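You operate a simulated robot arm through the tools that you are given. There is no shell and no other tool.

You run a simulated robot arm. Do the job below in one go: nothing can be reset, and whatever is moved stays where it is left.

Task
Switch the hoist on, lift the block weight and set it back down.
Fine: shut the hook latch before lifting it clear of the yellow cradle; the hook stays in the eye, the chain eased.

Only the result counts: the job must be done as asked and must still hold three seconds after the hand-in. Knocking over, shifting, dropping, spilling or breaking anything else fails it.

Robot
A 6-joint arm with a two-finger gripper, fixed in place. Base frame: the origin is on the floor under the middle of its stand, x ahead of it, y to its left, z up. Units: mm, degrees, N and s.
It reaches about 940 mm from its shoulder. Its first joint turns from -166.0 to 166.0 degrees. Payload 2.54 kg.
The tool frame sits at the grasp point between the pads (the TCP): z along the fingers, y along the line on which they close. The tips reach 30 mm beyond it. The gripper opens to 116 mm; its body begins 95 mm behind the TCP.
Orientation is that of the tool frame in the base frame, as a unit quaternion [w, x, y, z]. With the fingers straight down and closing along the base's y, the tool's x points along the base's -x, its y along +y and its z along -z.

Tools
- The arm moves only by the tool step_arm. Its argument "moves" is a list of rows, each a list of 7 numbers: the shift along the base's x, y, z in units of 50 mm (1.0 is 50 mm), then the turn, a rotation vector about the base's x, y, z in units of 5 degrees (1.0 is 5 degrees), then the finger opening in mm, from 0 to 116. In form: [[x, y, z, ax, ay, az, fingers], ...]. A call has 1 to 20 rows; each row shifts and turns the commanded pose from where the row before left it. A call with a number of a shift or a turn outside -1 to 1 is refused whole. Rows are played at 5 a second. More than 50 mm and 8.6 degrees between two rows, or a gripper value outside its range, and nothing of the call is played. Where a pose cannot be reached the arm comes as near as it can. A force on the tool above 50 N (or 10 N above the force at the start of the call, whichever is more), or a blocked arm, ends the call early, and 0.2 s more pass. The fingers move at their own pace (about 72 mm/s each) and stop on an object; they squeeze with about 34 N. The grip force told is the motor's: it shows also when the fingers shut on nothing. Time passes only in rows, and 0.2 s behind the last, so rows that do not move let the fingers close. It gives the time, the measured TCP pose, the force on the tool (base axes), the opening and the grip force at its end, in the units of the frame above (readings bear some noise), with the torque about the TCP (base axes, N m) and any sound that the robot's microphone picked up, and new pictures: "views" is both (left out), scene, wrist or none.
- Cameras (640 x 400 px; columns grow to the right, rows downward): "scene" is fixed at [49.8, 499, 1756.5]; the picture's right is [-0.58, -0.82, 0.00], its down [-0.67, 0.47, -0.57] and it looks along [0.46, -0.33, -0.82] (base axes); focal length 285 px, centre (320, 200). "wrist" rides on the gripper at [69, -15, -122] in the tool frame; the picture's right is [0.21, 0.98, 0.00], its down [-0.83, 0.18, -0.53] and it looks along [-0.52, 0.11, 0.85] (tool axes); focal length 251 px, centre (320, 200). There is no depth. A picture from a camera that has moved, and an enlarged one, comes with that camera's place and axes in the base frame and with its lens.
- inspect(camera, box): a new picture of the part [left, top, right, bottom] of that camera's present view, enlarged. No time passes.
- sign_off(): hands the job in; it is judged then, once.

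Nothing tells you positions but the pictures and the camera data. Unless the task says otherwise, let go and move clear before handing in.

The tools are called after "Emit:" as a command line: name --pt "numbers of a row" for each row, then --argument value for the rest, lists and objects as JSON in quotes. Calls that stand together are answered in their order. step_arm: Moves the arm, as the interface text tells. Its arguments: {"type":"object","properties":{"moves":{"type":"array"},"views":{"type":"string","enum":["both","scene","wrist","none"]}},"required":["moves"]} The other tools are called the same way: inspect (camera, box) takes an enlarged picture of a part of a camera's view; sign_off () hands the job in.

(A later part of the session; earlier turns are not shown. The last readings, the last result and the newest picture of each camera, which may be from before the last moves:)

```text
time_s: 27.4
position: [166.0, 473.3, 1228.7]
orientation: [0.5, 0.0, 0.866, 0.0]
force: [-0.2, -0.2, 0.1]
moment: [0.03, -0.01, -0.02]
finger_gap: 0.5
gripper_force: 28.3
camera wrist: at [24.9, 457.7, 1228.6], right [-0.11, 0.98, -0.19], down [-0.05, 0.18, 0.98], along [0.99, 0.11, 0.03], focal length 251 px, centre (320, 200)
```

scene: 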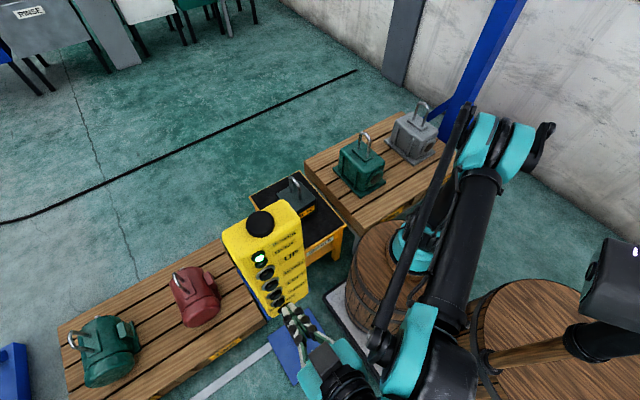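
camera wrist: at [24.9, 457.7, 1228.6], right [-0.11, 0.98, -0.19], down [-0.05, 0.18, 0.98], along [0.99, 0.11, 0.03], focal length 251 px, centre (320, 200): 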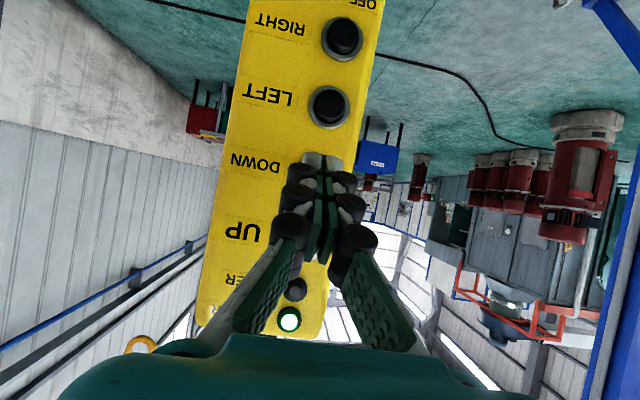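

The closed fingertips point straight at DOWN, with the tip near (192, 473, 1214). I'll press forward gently and watch the force.

Emit:
step_arm --pt "0.2 0 0 0 0 0 0" --pt "0.2 0 0 0 0 0 0" --pt "0.2 0 0 0 0 0 0" --pt "0.2 0 0 0 0 0 0" --pt "0.08 0 0 0 0 0 0" --views "both"

```text
time_s: 28.6
position: [209.6, 474.1, 1228.7]
orientation: [0.5, 0.0, 0.866, 0.001]
force: [-0.5, 0.4, -0.6]
moment: [0.0, 0.0, 0.01]
finger_gap: 0.1
gripper_force: 28.9
camera wrist: at [67.6, 459.3, 1228.2], right [-0.11, 0.98, -0.19], down [-0.05, 0.18, 0.98], along [0.99, 0.11, 0.03], focal length 251 px, centre (320, 200)
```

scene: 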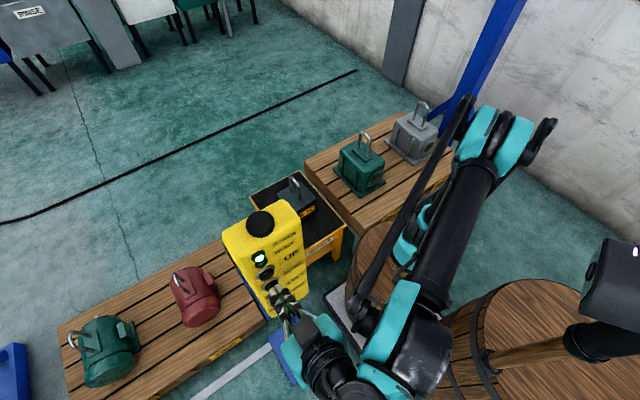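
wrist: 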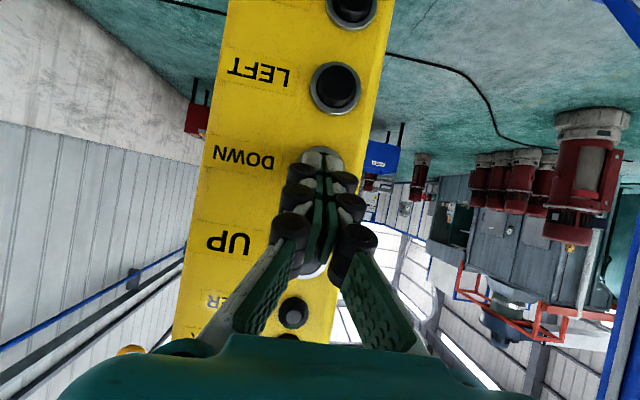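

The tip is right in front of the DOWN cap. I'll keep going in 3 mm steps.

Emit:
step_arm --pt "0.06 0 0 0 0 0 0" --pt "0.06 0 0 0 0 0 0" --pt "0.06 0 0 0 0 0 0" --views "wrist"

Emit:
inspect --camera "wrist" --box '[60, 280, 260, 400]'

```text
time_s: 29.4
position: [218.5, 475.3, 1226.5]
orientation: [0.5, 0.0, 0.866, 0.0]
force: [-3.1, -1.1, 0.0]
moment: [-0.02, 0.06, -0.04]
finger_gap: 6.1
gripper_force: 28.5
camera wrist: at [77.1, 459.7, 1227.8], right [-0.11, 0.98, -0.19], down [-0.05, 0.18, 0.98], along [0.99, 0.11, 0.03], focal length 251 px, centre (320, 200)
```

wrist: 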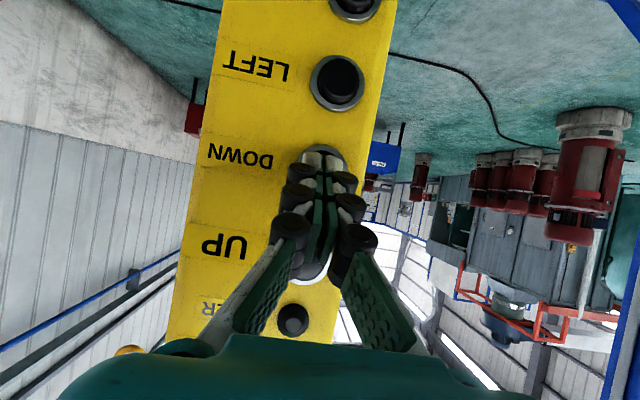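

```text
3.20 times, centred on (160, 340) of wrist
camera zoom: at [77.1, 459.7, 1227.8], right [-0.11, 0.98, -0.19], down [-0.05, 0.18, 0.98], along [0.99, 0.11, 0.03], focal length 805 px, centre (832, -248)
```

zoom: 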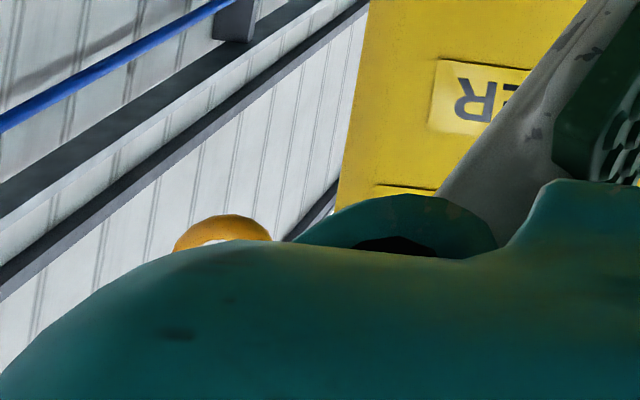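

There's light contact (3 N) and the cap is wedging the tips apart a little. I'll press a few millimetres more and check for motion.

Emit:
step_arm --pt "0.06 0 0 0 0 0 0" --pt "0.06 0 0 0 0 0 0" --views "wrist"

Emit:
inspect --camera "wrist" --box '[60, 280, 260, 400]'

Emit:
inspect --camera "wrist" --box '[260, 110, 380, 210]'

```text
time_s: 30.0
position: [222.1, 474.9, 1228.3]
orientation: [0.5, 0.0, 0.866, 0.0]
force: [-36.1, -0.3, -3.9]
moment: [0.07, 0.21, -0.02]
finger_gap: 6.1
gripper_force: 28.6
camera wrist: at [80.2, 459.1, 1227.9], right [-0.11, 0.98, -0.19], down [-0.05, 0.18, 0.98], along [0.99, 0.12, 0.03], focal length 251 px, centre (320, 200)
```

wrist: 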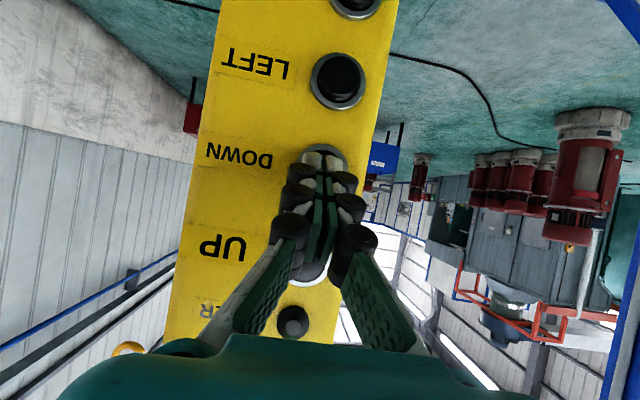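

```text
3.20 times, centred on (160, 340) of wrist
camera zoom: at [80.2, 459.1, 1227.9], right [-0.11, 0.98, -0.19], down [-0.05, 0.18, 0.98], along [0.99, 0.12, 0.03], focal length 805 px, centre (832, -248)
```

zoom: 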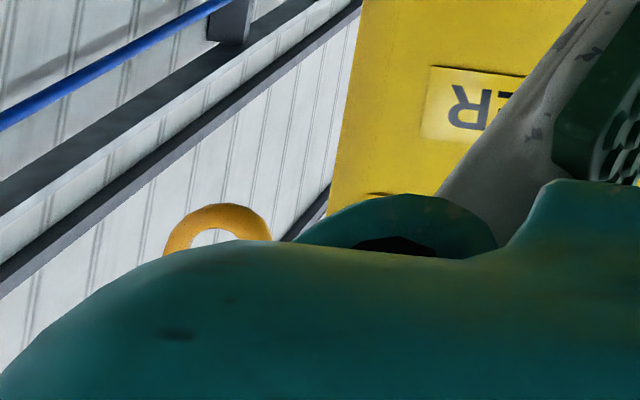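

```text
4.00 times, centred on (320, 160) of wrist
camera zoom: at [80.2, 459.1, 1227.9], right [-0.11, 0.98, -0.19], down [-0.05, 0.18, 0.98], along [0.99, 0.12, 0.03], focal length 1006 px, centre (320, 360)
```

zoom: 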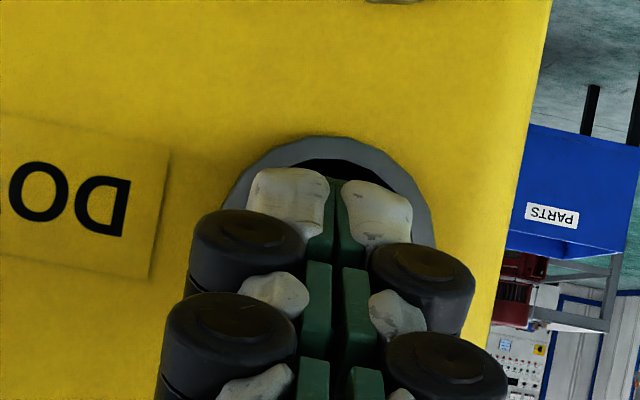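

DOWN works: the hook has started to lower. 36 N is near the button's stop, so I'll ease off 1 mm and hold for a second to measure the hoist speed.

Emit:
step_arm --pt "-0.02 0 0 0 0 0 0" --pt "0 0 0 0 0 0 0" --pt "0 0 0 0 0 0 0" --pt "0 0 0 0 0 0 0" --views "wrist"

Emit:
inspect --camera "wrist" --box '[60, 280, 260, 400]'

```text
time_s: 31.0
position: [221.9, 474.1, 1228.0]
orientation: [0.501, 0.0, 0.865, 0.0]
force: [-40.0, 8.4, -7.4]
moment: [-0.09, 0.36, 0.22]
finger_gap: 5.8
gripper_force: 28.7
camera wrist: at [80.2, 459.3, 1227.8], right [-0.11, 0.98, -0.19], down [-0.05, 0.18, 0.98], along [0.99, 0.12, 0.03], focal length 251 px, centre (320, 200)
```

wrist: 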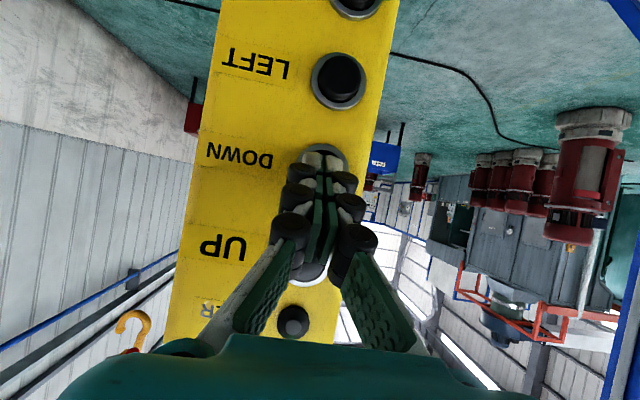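

```text
3.20 times, centred on (160, 340) of wrist
camera zoom: at [80.2, 459.3, 1227.8], right [-0.11, 0.98, -0.19], down [-0.05, 0.18, 0.98], along [0.99, 0.12, 0.03], focal length 805 px, centre (832, -248)
```

zoom: 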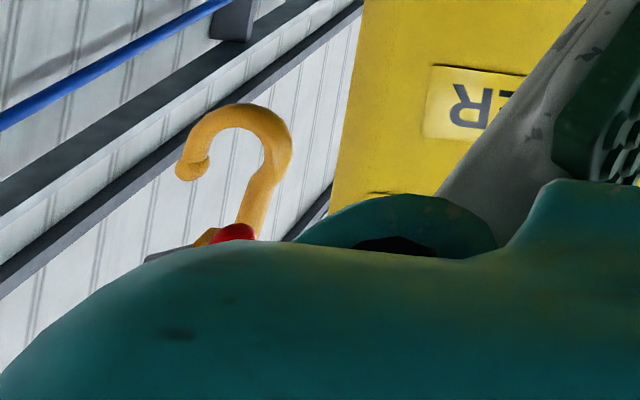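

The hook descends at about 90 mm/s and its bottom is now around z 1630. I'll hold DOWN another 4 s while easing the force slightly.

Emit:
step_arm --pt "-0.015 0 0 0 0 0 0" --pt "0 0 0 0 0 0 0" --pt "0 0 0 0 0 0 0" --pt "0 0 0 0 0 0 0" --pt "0 0 0 0 0 0 0" --pt "0 0 0 0 0 0 0" --pt "0 0 0 0 0 0 0" --pt "0 0 0 0 0 0 0" --pt "0 0 0 0 0 0 0" --pt "0 0 0 0 0 0 0" --pt "0 0 0 0 0 0 0" --pt "0 0 0 0 0 0 0" --pt "0 0 0 0 0 0 0" --pt "0 0 0 0 0 0 0" --pt "0 0 0 0 0 0 0" --pt "0 0 0 0 0 0 0" --pt "0 0 0 0 0 0 0" --pt "0 0 0 0 0 0 0" --views "both"

```text
time_s: 34.8
position: [220.6, 473.6, 1228.4]
orientation: [0.501, 0.0, 0.866, 0.0]
force: [-28.5, 4.3, 5.2]
moment: [0.02, -0.03, 0.18]
finger_gap: 6.0
gripper_force: 28.7
camera wrist: at [80.0, 459.0, 1228.1], right [-0.11, 0.98, -0.19], down [-0.05, 0.18, 0.98], along [0.99, 0.11, 0.03], focal length 251 px, centre (320, 200)
```

scene: 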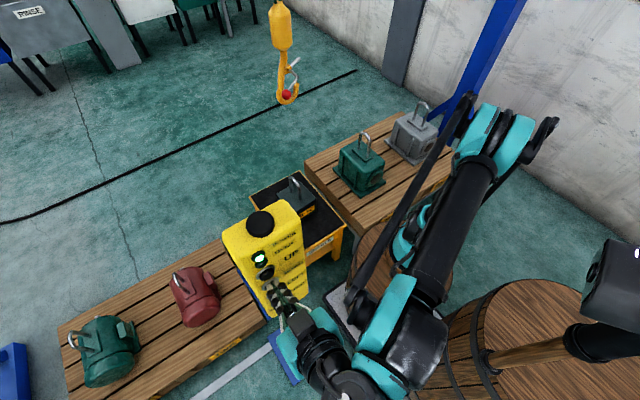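
wrist: 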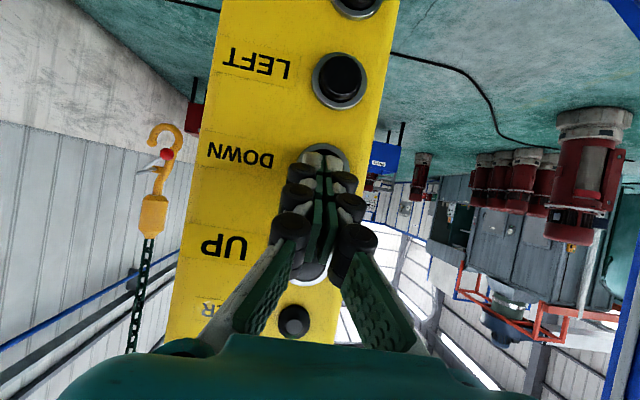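

The hook is now around (800, 97, 1125), clearly visible in both views and well above the eye. Since the throat opens towards -y, I need it on the +y side of the eye first. I'll release DOWN and line up with LEFT.

Emit:
step_arm --pt "-0.5 0 0 0 0 0 0" --pt "0 0 -0.6 0 0 0 0" --pt "0 0 -0.61 0 0 0 0" --pt "0 0 0 0 0 0 0" --views "both"

Emit:
inspect --camera "scene" --box '[240, 0, 360, 120]'

Emit:
inspect --camera "wrist" --box '[100, 60, 260, 220]'

```text
time_s: 35.8
position: [196.1, 472.7, 1167.9]
orientation: [0.501, 0.0, 0.866, 0.001]
force: [-0.6, 0.3, -0.3]
moment: [0.01, -0.02, 0.01]
finger_gap: 0.0
gripper_force: 28.5
camera wrist: at [55.4, 457.6, 1167.7], right [-0.11, 0.98, -0.19], down [-0.05, 0.18, 0.98], along [0.99, 0.11, 0.03], focal length 251 px, centre (320, 200)
```

scene: 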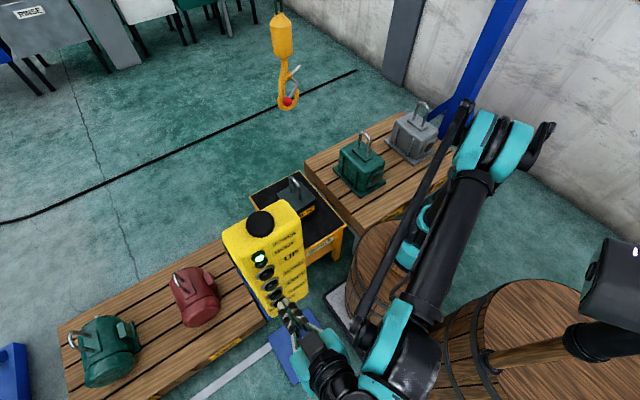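
wrist: 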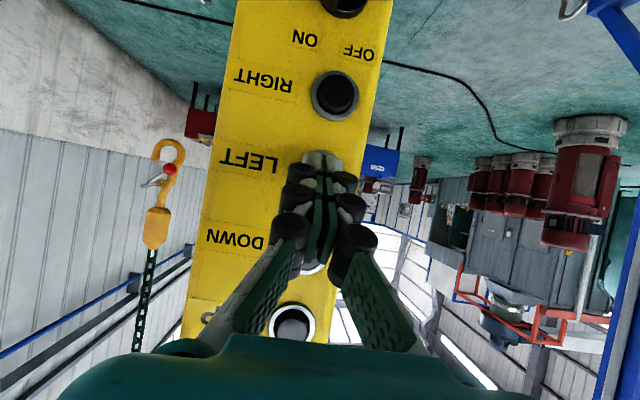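

```text
3.33 times, centred on (300, 60) of scene
camera zoom: at [49.8, 499.0, 1756.5], right [-0.58, -0.82, 0.0], down [-0.67, 0.47, -0.57], along [0.46, -0.33, -0.82], focal length 951 px, centre (387, 667)
```

zoom: 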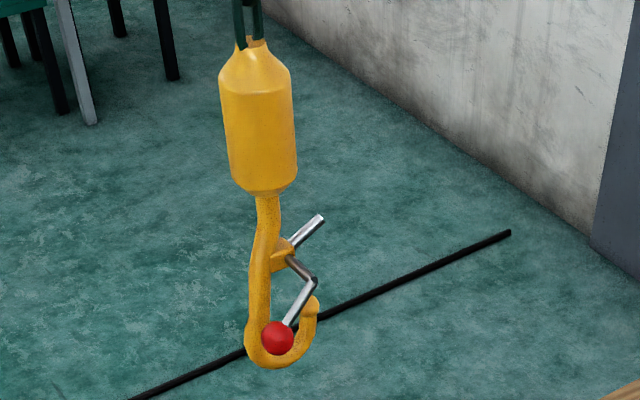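

```text
2.50 times, centred on (180, 140) of wrist
camera zoom: at [55.4, 457.6, 1167.7], right [-0.11, 0.98, -0.19], down [-0.05, 0.18, 0.98], along [0.99, 0.11, 0.03], focal length 629 px, centre (670, 350)
```

zoom: 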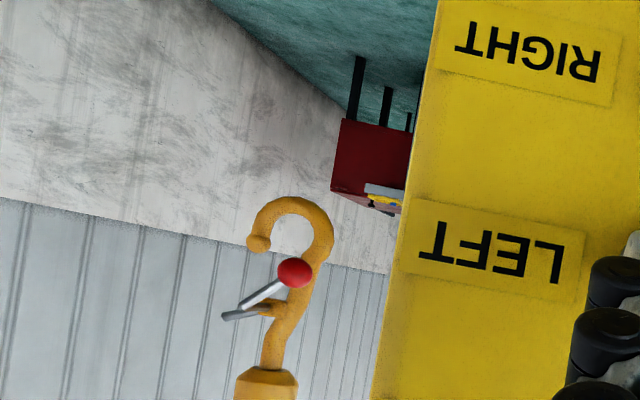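

I've got the latch mechanism. The latch bar points towards -y and up (open), and the red-ball lever must swing up about x to close it onto the tip. Before moving the trolley I need an accurate fix on the eye, so I'll lift over the pendant and take the camera closer to the weight.

Emit:
step_arm --pt "-0.2 0 0.6 0 1 0 0" --pt "-0.15 0 0.75 0 1 0 0" --pt "-0.1 0 0.75 0 1 0 0" --pt "-0.1 0 0.75 0 1 0 0" --pt "-0.1 0 0.75 0 1 0 0" --pt "-0.1 0 0.75 0 1 0 0" --pt "0 0 0.75 0 1 0 0" --pt "0 0 0.75 0 1 0 0" --pt "0 0 0 0 0 0 0" --views "scene"

```text
time_s: 37.8
position: [163.0, 456.5, 1433.9]
orientation: [0.175, 0.001, 0.985, -0.001]
force: [1.4, -0.4, -0.5]
moment: [0.0, 0.0, -0.01]
finger_gap: 0.0
gripper_force: 29.2
out of reach, approached as far as the arm can: row 8
```

scene: 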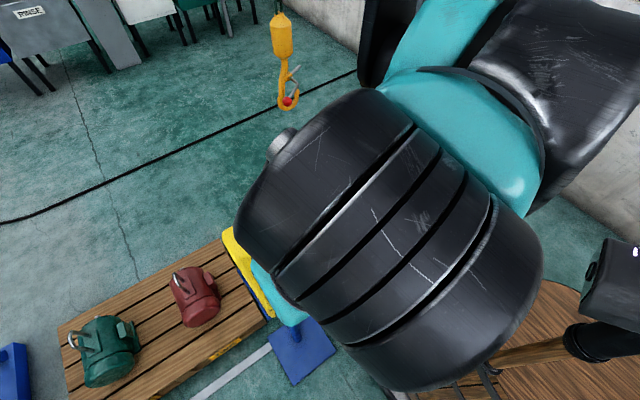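

I'm clear above the pendant. I'll go around it towards the weight while keeping a safe distance from the hook and chain.

Emit:
step_arm --pt "0.3 -0.85 0 0 0 0 0" --pt "0.3 -0.85 0 0 0 0 0" --pt "0.3 -0.85 0 0 0 0 0" --pt "0.75 -0.5 -0.3 0 0 0 0" --pt "0.75 -0.5 -0.3 0 0 0 0" --pt "0.75 -0.5 -0.3 0 0 0 0" --pt "0.75 -0.4 -0.4 0 0 0 60" --pt "0.6 0 -0.6 0 0 0 116" --pt "0 0 -0.8 0 0 0 116" --pt "0 0 -0.8 0 0 0 116" --pt "0 0 -0.8 0 0 0 116" --pt "0 0 -0.8 0 0 0 116" --views "both"

```text
time_s: 40.4
position: [387.7, 233.2, 1175.2]
orientation: [0.174, 0.002, 0.985, -0.001]
force: [0.0, 0.0, -0.5]
moment: [-0.02, -0.02, -0.02]
finger_gap: 116.1
gripper_force: 0.1
camera wrist: at [280.1, 218.2, 1265.7], right [-0.2, 0.98, -0.07], down [0.59, 0.18, 0.78], along [0.78, 0.11, -0.62], focal length 251 px, centre (320, 200)
```

scene: 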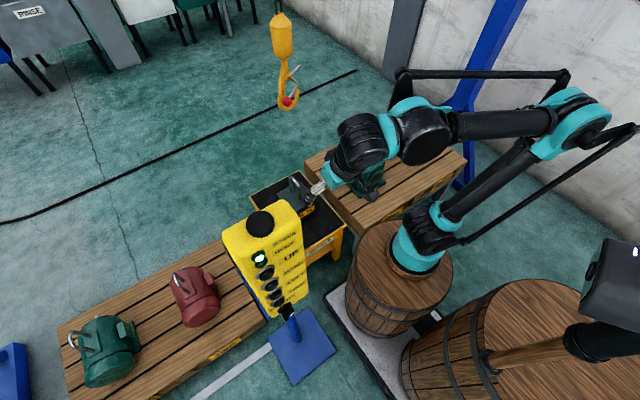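
wrist: 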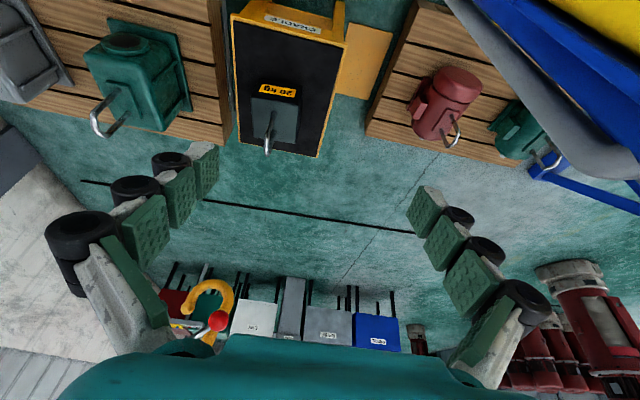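

Now I have both the bail and the hook in one view. I'll zoom in to measure them.

Emit:
inspect --camera "wrist" --box '[220, 70, 320, 170]'

Emit:
inspect --camera "wrist" --box '[150, 250, 270, 370]'

Emit:
inspect --camera "scene" --box '[250, 60, 330, 230]'

```text
4.00 times, centred on (270, 120) of wrist
camera zoom: at [280.1, 218.2, 1265.7], right [-0.2, 0.98, -0.07], down [0.59, 0.18, 0.78], along [0.78, 0.11, -0.62], focal length 1006 px, centre (520, 520)
```

zoom: 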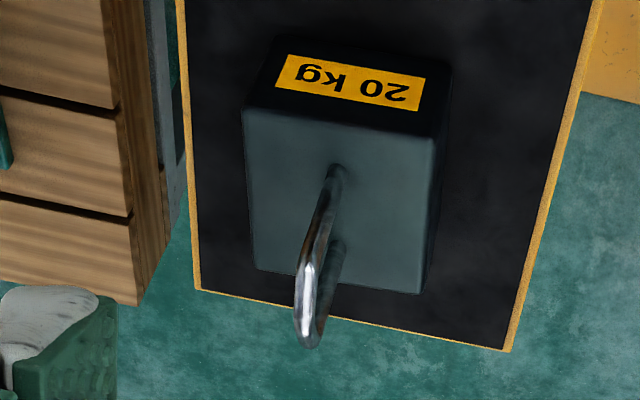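

```text
3.33 times, centred on (210, 310) of wrist
camera zoom: at [280.1, 218.2, 1265.7], right [-0.2, 0.98, -0.07], down [0.59, 0.18, 0.78], along [0.78, 0.11, -0.62], focal length 838 px, centre (687, -167)
```

zoom: 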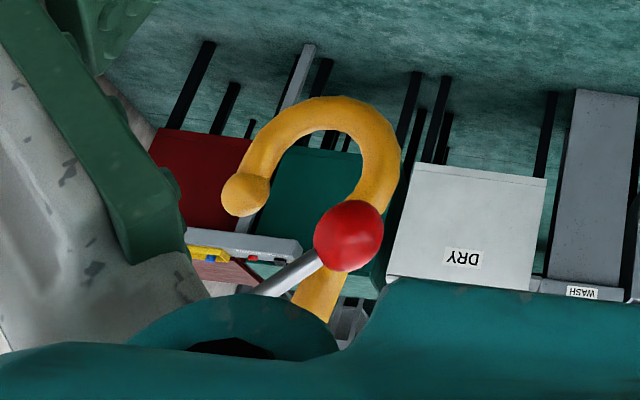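

```text
2.35 times, centred on (290, 145) of scene
camera zoom: at [49.8, 499.0, 1756.5], right [-0.58, -0.82, 0.0], down [-0.67, 0.47, -0.57], along [0.46, -0.33, -0.82], focal length 671 px, centre (391, 329)
```

zoom: 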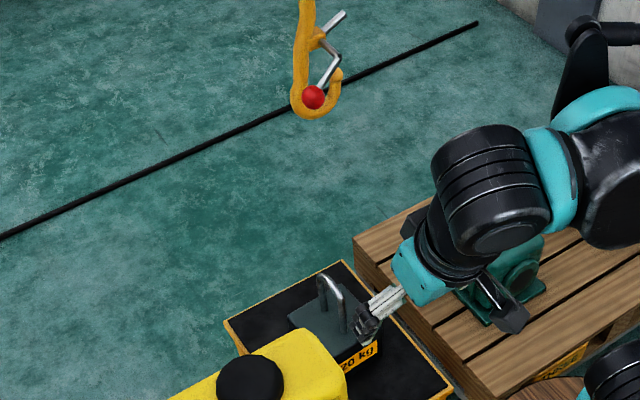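

Good agreement: the eye bar centre is at about (794, 113, 690) with the block top near z 592. The hook is in the same x plane, tip at about y 74 and bottom near z 1110. It needs about +75 mm in y, then a lowering to bottom z≈604. I'll return to the LEFT button by the reverse path.

Emit:
step_arm --pt "0 0 0.8 0 0 0 60" --pt "0 0 0.8 0 0 0 0" --pt "0 0 0.8 0 0 0 0" --pt "0 0 0.8 0 0 0 0" --pt "-0.6 0 0.6 0 0 0 0" --pt "-0.75 0.4 0.4 0 0 0 0" --pt "-0.75 0.5 0.3 0 0 0 0" --pt "-0.75 0.5 0.3 0 0 0 0" --pt "-0.75 0.5 0.3 0 0 0 0" --pt "-0.3 0.85 0 0 0 0 0" --pt "-0.3 0.85 0 0 0 0 0" --pt "-0.3 0.85 0 0 0 0 0" --pt "0 0.04 -0.75 0 -1 0 0" --pt "0 0.04 -0.75 0 -1 0 0" --pt "0.08 0.04 -0.75 0 -1 0 0" --pt "0.08 0.04 -0.75 0 -1 0 0" --pt "0.08 0.04 -0.75 0 -1 0 0" --pt "0.08 0.04 -0.75 0 -1 0 0" --pt "0.08 0.04 -0.75 0 -1 0 0" --pt "0.2 0.04 -0.02 0 -1 0 0" --views "both"

```text
time_s: 44.6
position: [195.1, 472.5, 1167.3]
orientation: [0.5, 0.0, 0.866, 0.001]
force: [0.1, -0.1, 0.6]
moment: [-0.02, 0.03, 0.02]
finger_gap: 0.2
gripper_force: 28.4
camera wrist: at [54.1, 457.8, 1166.9], right [-0.11, 0.98, -0.19], down [-0.05, 0.18, 0.98], along [0.99, 0.11, 0.03], focal length 251 px, centre (320, 200)
```

scene: 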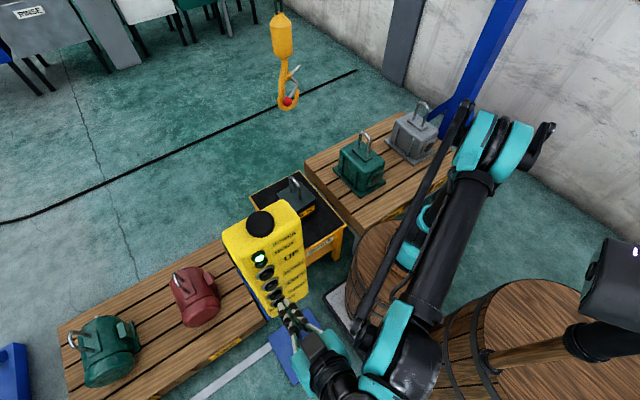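
wrist: 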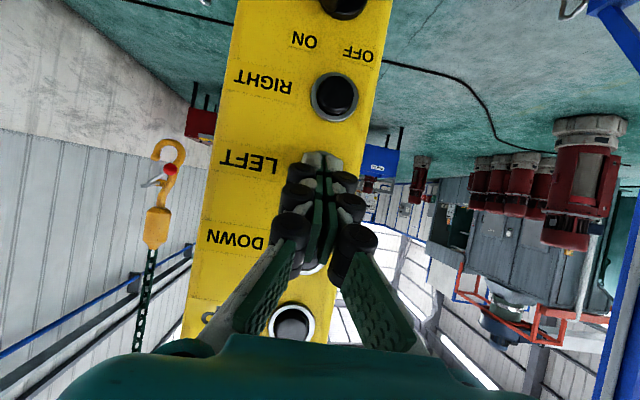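

I'm back in front of LEFT. I'll give it a short tap to learn its direction and step size.

Emit:
step_arm --pt "0.2 0 0 0 0 0 0" --pt "0.2 0 0 0 0 0 0" --pt "0.12 0 0 0 0 0 0" --pt "0 0 0 0 0 0 0" --pt "-0.2 0 0 0 0 0 0" --pt "0 0 0 0 0 0 0" --views "both"

Emit:
inspect --camera "scene" --box '[240, 0, 360, 120]'

```text
time_s: 46.0
position: [211.2, 472.2, 1167.6]
orientation: [0.501, 0.001, 0.866, 0.0]
force: [-0.7, -0.6, -0.2]
moment: [-0.02, 0.02, -0.01]
finger_gap: 0.0
gripper_force: 28.9
camera wrist: at [70.2, 457.7, 1167.9], right [-0.11, 0.98, -0.19], down [-0.05, 0.18, 0.98], along [0.99, 0.11, 0.03], focal length 251 px, centre (320, 200)
```

scene: 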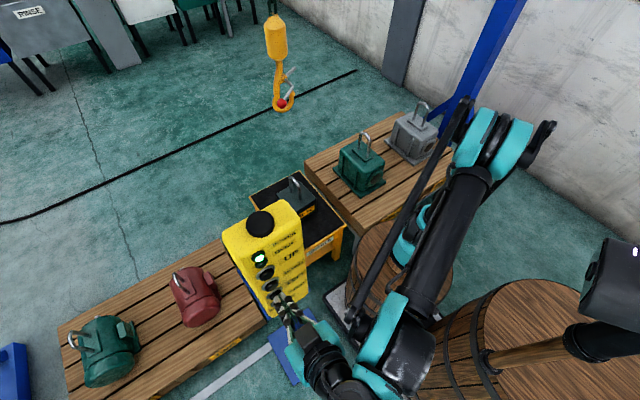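
wrist: 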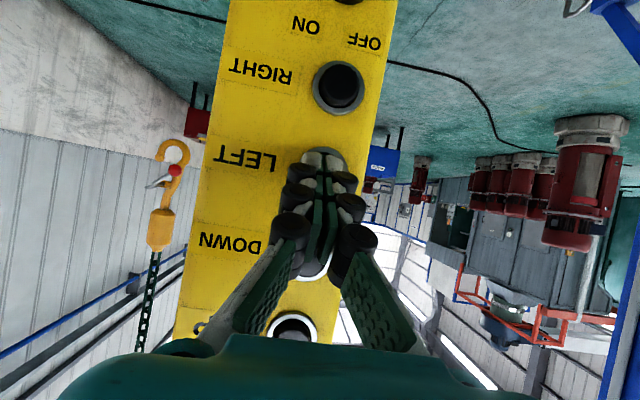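

```text
3.33 times, centred on (300, 60) of scene
camera zoom: at [49.8, 499.0, 1756.5], right [-0.58, -0.82, 0.0], down [-0.67, 0.47, -0.57], along [0.46, -0.33, -0.82], focal length 951 px, centre (387, 667)
```

zoom: 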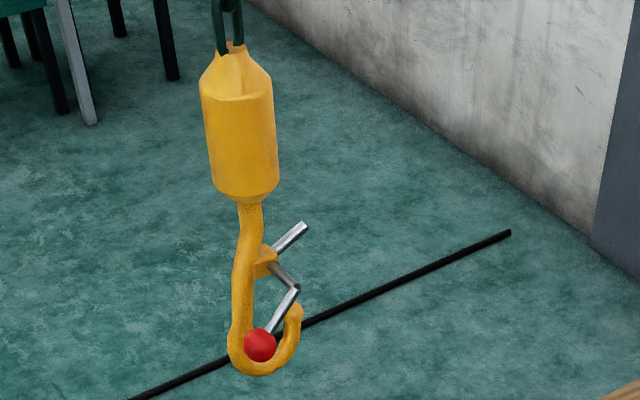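

LEFT moves the hook towards +y, about 18 mm per tap. I'll hold it longer to get the rest of the roughly 75 mm.

Emit:
step_arm --pt "0.2 0 0 0 0 0 0" --pt "0 0 0 0 0 0 0" --pt "0 0 0 0 0 0 0" --pt "0 0 0 0 0 0 0" --pt "0 0 0 0 0 0 0" --pt "-0.2 0 0 0 0 0 0" --pt "-0.2 0 0 0 0 0 0" --pt "0 0 0 0 0 0 0" --pt "0 0 0 0 0 0 0" --pt "0 0 0 0 0 0 0" --views "both"

Emit:
inspect --camera "scene" --box '[240, 0, 360, 120]'

```text
time_s: 48.2
position: [202.0, 473.7, 1167.6]
orientation: [0.5, 0.0, 0.866, 0.001]
force: [1.2, 0.3, -1.1]
moment: [0.0, 0.03, -0.04]
finger_gap: 0.1
gripper_force: 28.5
camera wrist: at [60.5, 458.2, 1168.5], right [-0.11, 0.98, -0.19], down [-0.05, 0.18, 0.98], along [0.99, 0.11, 0.03], focal length 251 px, centre (320, 200)
```

scene: 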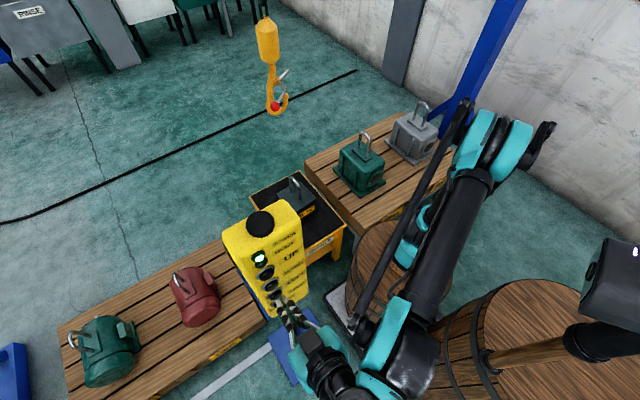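
wrist: 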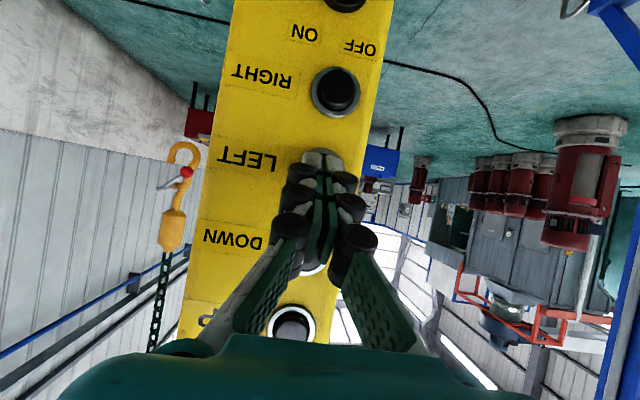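

```text
3.33 times, centred on (300, 60) of scene
camera zoom: at [49.8, 499.0, 1756.5], right [-0.58, -0.82, 0.0], down [-0.67, 0.47, -0.57], along [0.46, -0.33, -0.82], focal length 951 px, centre (387, 667)
```

zoom: 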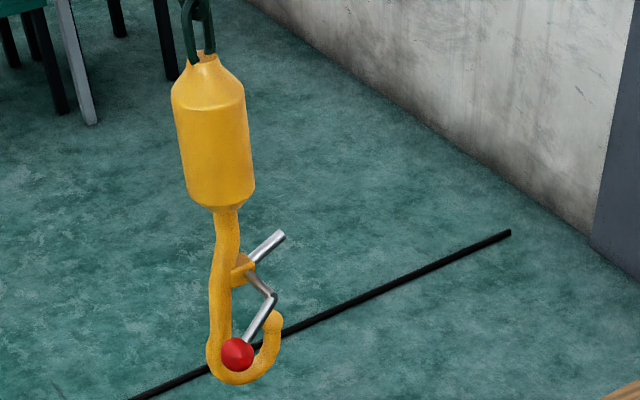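

The tip is now about level with the eye bar in y, so it needs roughly 35–40 mm more. I'll hold LEFT again for about a second.

Emit:
step_arm --pt "0.19 0 0 0 0 0 0" --pt "0.19 0 0 0 0 0 0" --pt "0 0 0 0 0 0 0" --pt "0 0 0 0 0 0 0" --pt "0 0 0 0 0 0 0" --pt "0 0 0 0 0 0 0" --pt "-0.2 0 0 0 0 0 0" --pt "-0.2 0 0 0 0 0 0" --pt "0 0 0 0 0 0 0" --pt "0 0 0 0 0 0 0" --pt "0 0 0 0 0 0 0" --pt "0 0 0 0 0 0 0" --pt "0 0 0 0 0 0 0" --views "both"

Emit:
inspect --camera "scene" --box '[240, 0, 360, 120]'

```text
time_s: 51.0
position: [200.2, 472.6, 1169.3]
orientation: [0.5, 0.0, 0.866, 0.001]
force: [0.7, 0.6, -0.3]
moment: [0.0, 0.01, -0.03]
finger_gap: 0.0
gripper_force: 28.2
camera wrist: at [58.7, 457.9, 1169.0], right [-0.11, 0.98, -0.19], down [-0.05, 0.18, 0.98], along [0.99, 0.11, 0.03], focal length 251 px, centre (320, 200)
```

scene: 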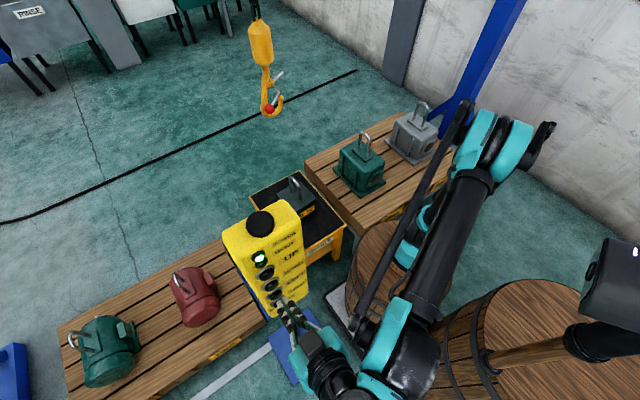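
wrist: 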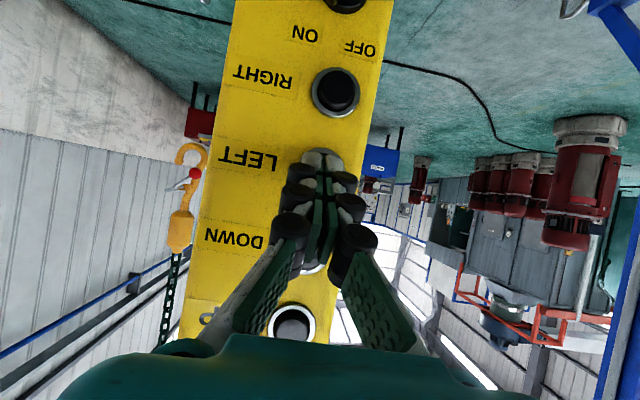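

```text
3.33 times, centred on (300, 60) of scene
camera zoom: at [49.8, 499.0, 1756.5], right [-0.58, -0.82, 0.0], down [-0.67, 0.47, -0.57], along [0.46, -0.33, -0.82], focal length 951 px, centre (387, 667)
```

zoom: 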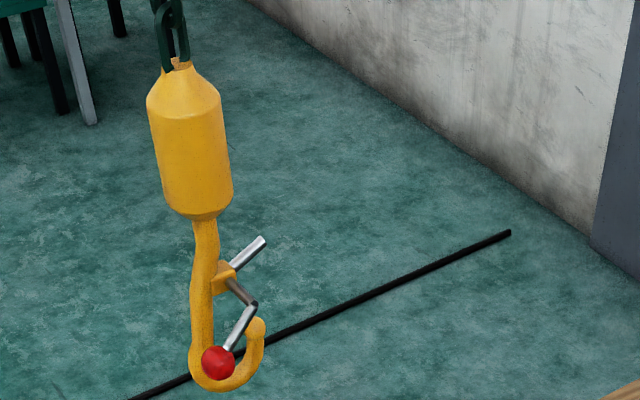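

The tip is now about 18 mm past the bar and I want at least 35 mm, so I'll hold LEFT once more.

Emit:
step_arm --pt "0.2 0 0 0 0 0 0" --pt "0.21 0 0 0 0 0 0" --pt "0 0 0 0 0 0 0" --pt "0 0 0 0 0 0 0" --pt "0 0 0 0 0 0 0" --pt "-0.2 0 0 0 0 0 0" --pt "-0.2 0 0 0 0 0 0" --pt "0 0 0 0 0 0 0" --pt "0 0 0 0 0 0 0" --pt "0 0 0 0 0 0 0" --pt "0 0 0 0 0 0 0" --pt "0 0 0 0 0 0 0" --pt "0 0 0 0 0 0 0" --pt "0 0 0 0 0 0 0" --views "scene"

Emit:
inspect --camera "scene" --box '[220, 0, 340, 120]'

```text
time_s: 54.0
position: [200.7, 471.3, 1166.6]
orientation: [0.499, 0.0, 0.866, 0.0]
force: [0.4, 0.3, 0.1]
moment: [-0.05, 0.01, 0.06]
finger_gap: 0.3
gripper_force: 28.6
```

scene: 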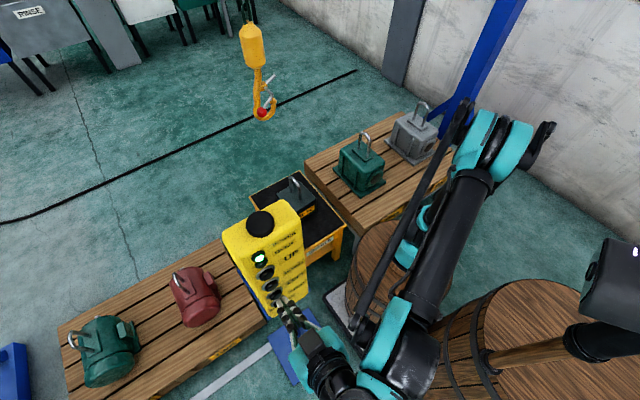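

```text
3.33 times, centred on (280, 60) of scene
camera zoom: at [49.8, 499.0, 1756.5], right [-0.58, -0.82, 0.0], down [-0.67, 0.47, -0.57], along [0.46, -0.33, -0.82], focal length 951 px, centre (453, 667)
```

zoom: 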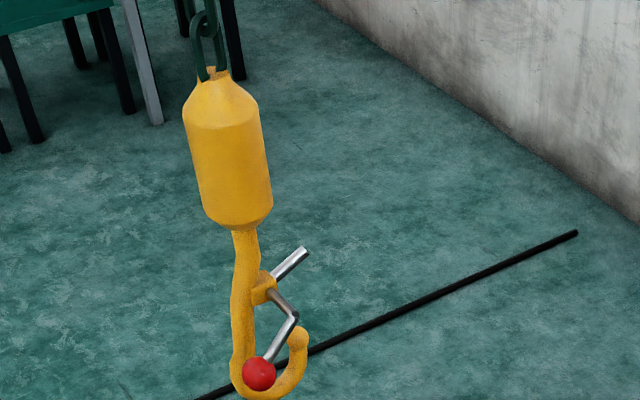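

The tip is now about 46 mm to the +y side of the bar, which is enough clearance. Next I'll move up to DOWN and lower for about 2.4 s, then re-measure.

Emit:
step_arm --pt "0 0.02 0.61 0 0 0 0" --pt "0 0.02 0.61 0 0 0 0" --pt "0.2 0 0 0 0 0 0" --pt "0.2 0 0 0 0 0 0" --pt "0 0 0 0 0 0 0" --pt "0 0 0 0 0 0 0" --pt "0 0 0 0 0 0 0" --pt "0 0 0 0 0 0 0" --pt "0 0 0 0 0 0 0" --pt "0 0 0 0 0 0 0" --pt "0 0 0 0 0 0 0" --pt "0 0 0 0 0 0 0" --pt "0 0 0 0 0 0 0" --pt "0 0 0 0 0 0 0" --pt "-0.2 0 0 0 0 0 0" --pt "0 0 0 0 0 0 0" --views "scene"

Emit:
inspect --camera "scene" --box '[220, 80, 340, 230]'

```text
time_s: 57.4
position: [210.2, 476.1, 1228.6]
orientation: [0.5, 0.0, 0.866, 0.001]
force: [-0.2, 0.1, -0.6]
moment: [-0.02, 0.0, -0.03]
finger_gap: 0.0
gripper_force: 28.2
```

scene: 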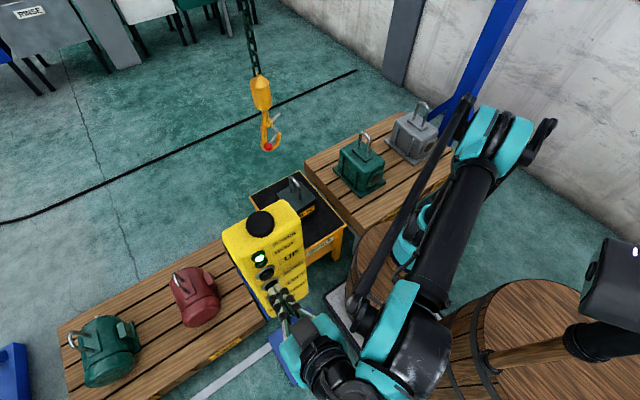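

```text
2.67 times, centred on (280, 155) of scene
camera zoom: at [49.8, 499.0, 1756.5], right [-0.58, -0.82, 0.0], down [-0.67, 0.47, -0.57], along [0.46, -0.33, -0.82], focal length 760 px, centre (427, 320)
```

zoom: 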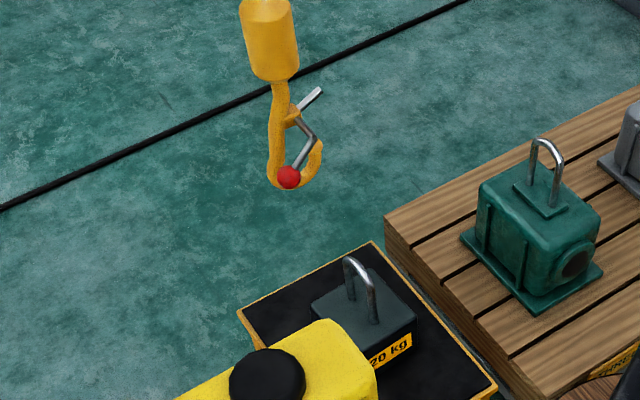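

The tip is at about z 1032, so that press only moved about 140 mm. I'll press DOWN again and stay on the button so I can read the force and the speed.

Emit:
step_arm --pt "0.21 0 0 0 0 0 0" --pt "0 0 0 0 0 0 0" --pt "0 0 0 0 0 0 0" --pt "0 0 0 0 0 0 0" --pt "0 0 0 0 0 0 0" --views "scene"

Emit:
inspect --camera "scene" --box '[220, 80, 340, 230]'

```text
time_s: 58.6
position: [220.3, 473.6, 1228.3]
orientation: [0.501, 0.001, 0.865, 0.0]
force: [-16.6, 0.2, -3.5]
moment: [-0.02, 0.14, -0.05]
finger_gap: 5.8
gripper_force: 29.1
```

scene: 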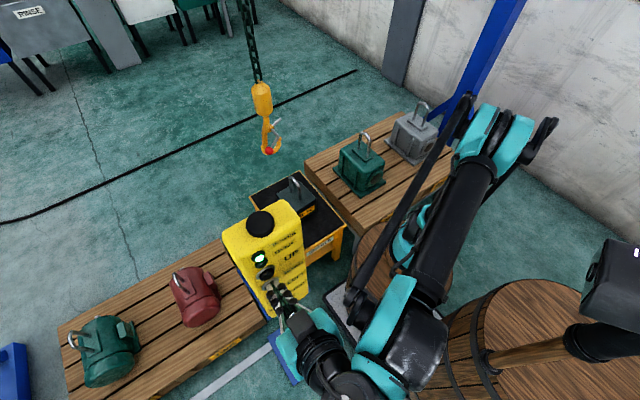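

```text
2.67 times, centred on (280, 155) of scene
camera zoom: at [49.8, 499.0, 1756.5], right [-0.58, -0.82, 0.0], down [-0.67, 0.47, -0.57], along [0.46, -0.33, -0.82], focal length 760 px, centre (427, 320)
```

zoom: 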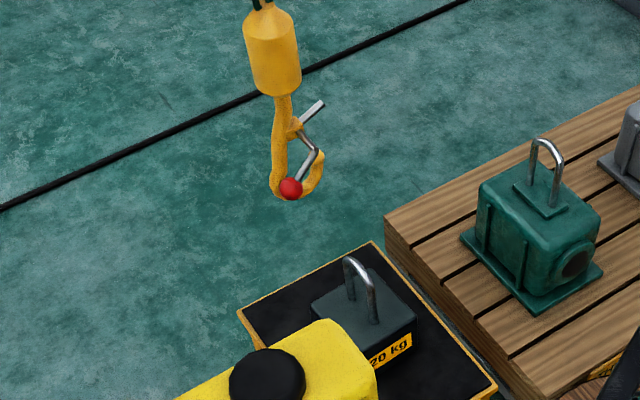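

A light press (about 17 N) gives a slow creep of about 25 mm/s and a full press gives the fast speed, which will be useful for fine positioning. I'll press fully for a bit over a second.

Emit:
step_arm --pt "0.03 0 0 0 0 0 0" --pt "0 0 0 0 0 0 0" --pt "0 0 0 0 0 0 0" --pt "0 0 0 0 0 0 0" --pt "0 0 0 0 0 0 0" --views "scene"

Emit:
inspect --camera "scene" --box '[220, 80, 340, 230]'

```text
time_s: 59.8
position: [220.6, 474.5, 1229.9]
orientation: [0.5, 0.0, 0.866, 0.0]
force: [-26.3, -2.9, -2.2]
moment: [0.0, 0.17, -0.1]
finger_gap: 6.2
gripper_force: 28.2
```

scene: 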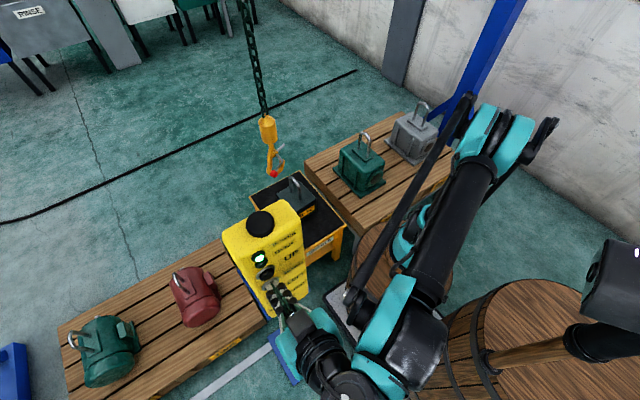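

```text
2.67 times, centred on (280, 155) of scene
camera zoom: at [49.8, 499.0, 1756.5], right [-0.58, -0.82, 0.0], down [-0.67, 0.47, -0.57], along [0.46, -0.33, -0.82], focal length 760 px, centre (427, 320)
```

zoom: 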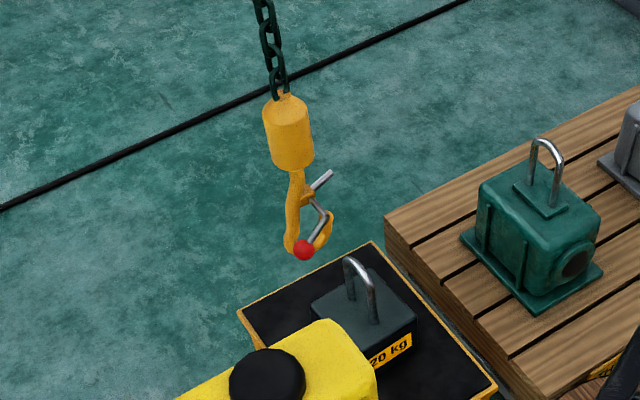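

It dropped about 125 mm and the tip is now near z 883. I'll hold fast for another 0.8 s, then back off and check before creeping.

Emit:
step_arm --pt "0 0 0 0 0 0 0" --pt "0 0 0 0 0 0 0" --pt "0 0 0 0 0 0 0" --pt "0 0 0 0 0 0 0" --pt "-0.2 0 0 0 0 0 0" --pt "0 0 0 0 0 0 0" --views "scene"

Emit:
inspect --camera "scene" --box '[240, 120, 340, 220]'

```text
time_s: 61.2
position: [211.8, 473.3, 1228.1]
orientation: [0.501, 0.001, 0.866, -0.001]
force: [-1.4, 0.4, 1.3]
moment: [0.01, -0.04, -0.02]
finger_gap: 0.0
gripper_force: 28.2
```

scene: 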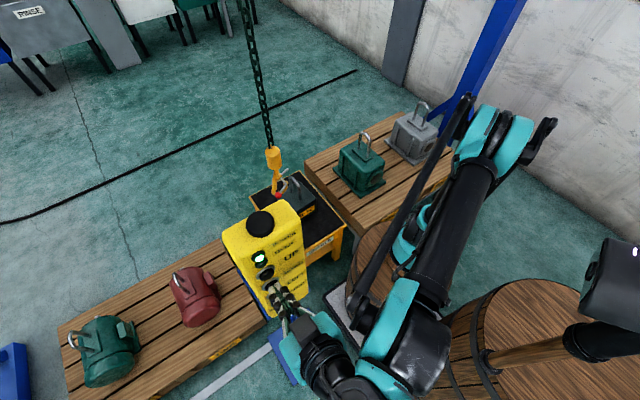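

```text
4.00 times, centred on (290, 170) of scene
camera zoom: at [49.8, 499.0, 1756.5], right [-0.58, -0.82, 0.0], down [-0.67, 0.47, -0.57], along [0.46, -0.33, -0.82], focal length 1141 px, centre (440, 320)
```

zoom: 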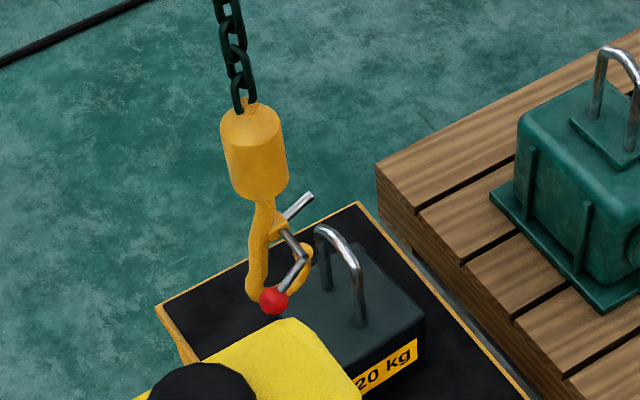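

The tip centre is at about z 737 and the bar centre about 717 in the same projection, so I need roughly 50 mm more. I'll use the slow light press for about a second.

Emit:
step_arm --pt "0.17 0 0 0 0 0 0" --pt "0 0 0 0 0 0 0" --pt "0 0 0 0 0 0 0" --pt "0 0 0 0 0 0 0" --pt "0 0 0 0 0 0 0" --pt "-0.17 0 0 0 0 0 0" --pt "0 0 0 0 0 0 0" --views "scene"

Emit:
inspect --camera "scene" --box '[240, 120, 340, 220]'

```text
time_s: 62.8
position: [211.0, 473.9, 1228.5]
orientation: [0.501, 0.0, 0.865, 0.0]
force: [-0.5, -0.4, 0.6]
moment: [0.0, -0.02, 0.02]
finger_gap: 6.0
gripper_force: 28.6
```

scene: 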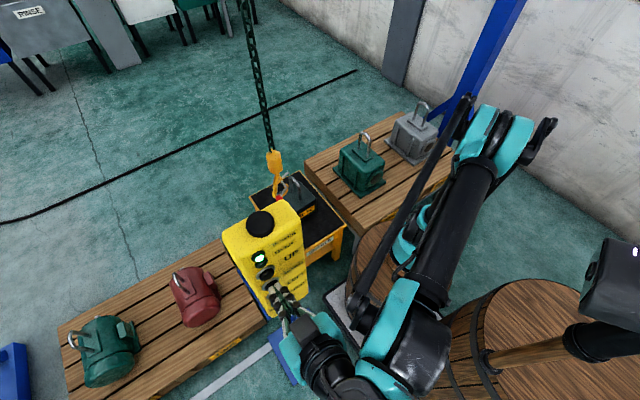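

```text
4.00 times, centred on (290, 170) of scene
camera zoom: at [49.8, 499.0, 1756.5], right [-0.58, -0.82, 0.0], down [-0.67, 0.47, -0.57], along [0.46, -0.33, -0.82], focal length 1141 px, centre (440, 320)
```

zoom: 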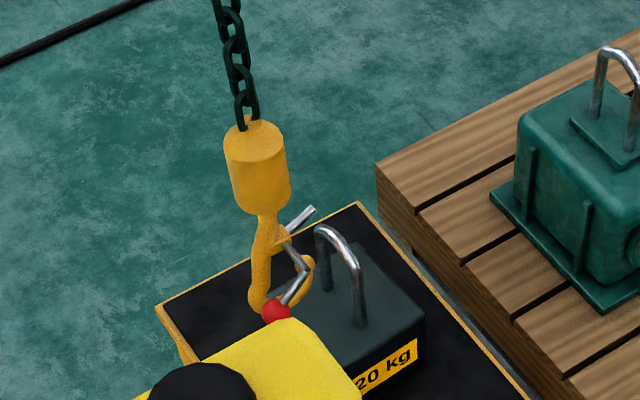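

The tip is at about z 716 with 29 mm still to go. One more slow press of a similar length.

Emit:
step_arm --pt "0.17 0 0 0 0 0 0" --pt "0 0 0 0 0 0 0" --pt "0 0 0 0 0 0 0" --pt "0 0 0 0 0 0 0" --pt "0 0 0 0 0 0 0" --pt "0 0 0 0 0 0 0" --pt "-0.2 0 0 0 0 0 0" --pt "-0.1 0 0 0 0 0 0" --pt "0 0 0 0 0 0 0" --views "scene"

Emit:
inspect --camera "scene" --box '[250, 150, 320, 210]'

```text
time_s: 64.8
position: [205.9, 475.2, 1226.9]
orientation: [0.501, 0.001, 0.865, 0.0]
force: [-0.3, 0.1, -0.3]
moment: [-0.02, -0.05, 0.01]
finger_gap: 0.2
gripper_force: 28.8
```

scene: 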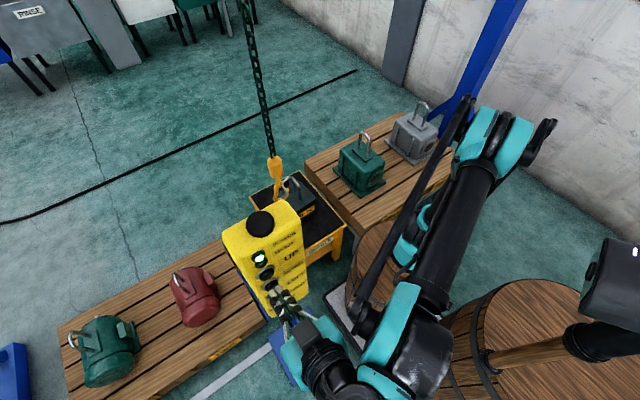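

```text
6.67 times, centred on (285, 180) of scene
camera zoom: at [49.8, 499.0, 1756.5], right [-0.58, -0.82, 0.0], down [-0.67, 0.47, -0.57], along [0.46, -0.33, -0.82], focal length 1901 px, centre (553, 333)
```

zoom: 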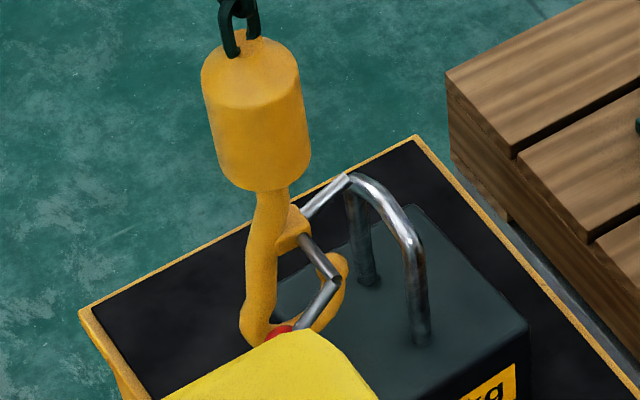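

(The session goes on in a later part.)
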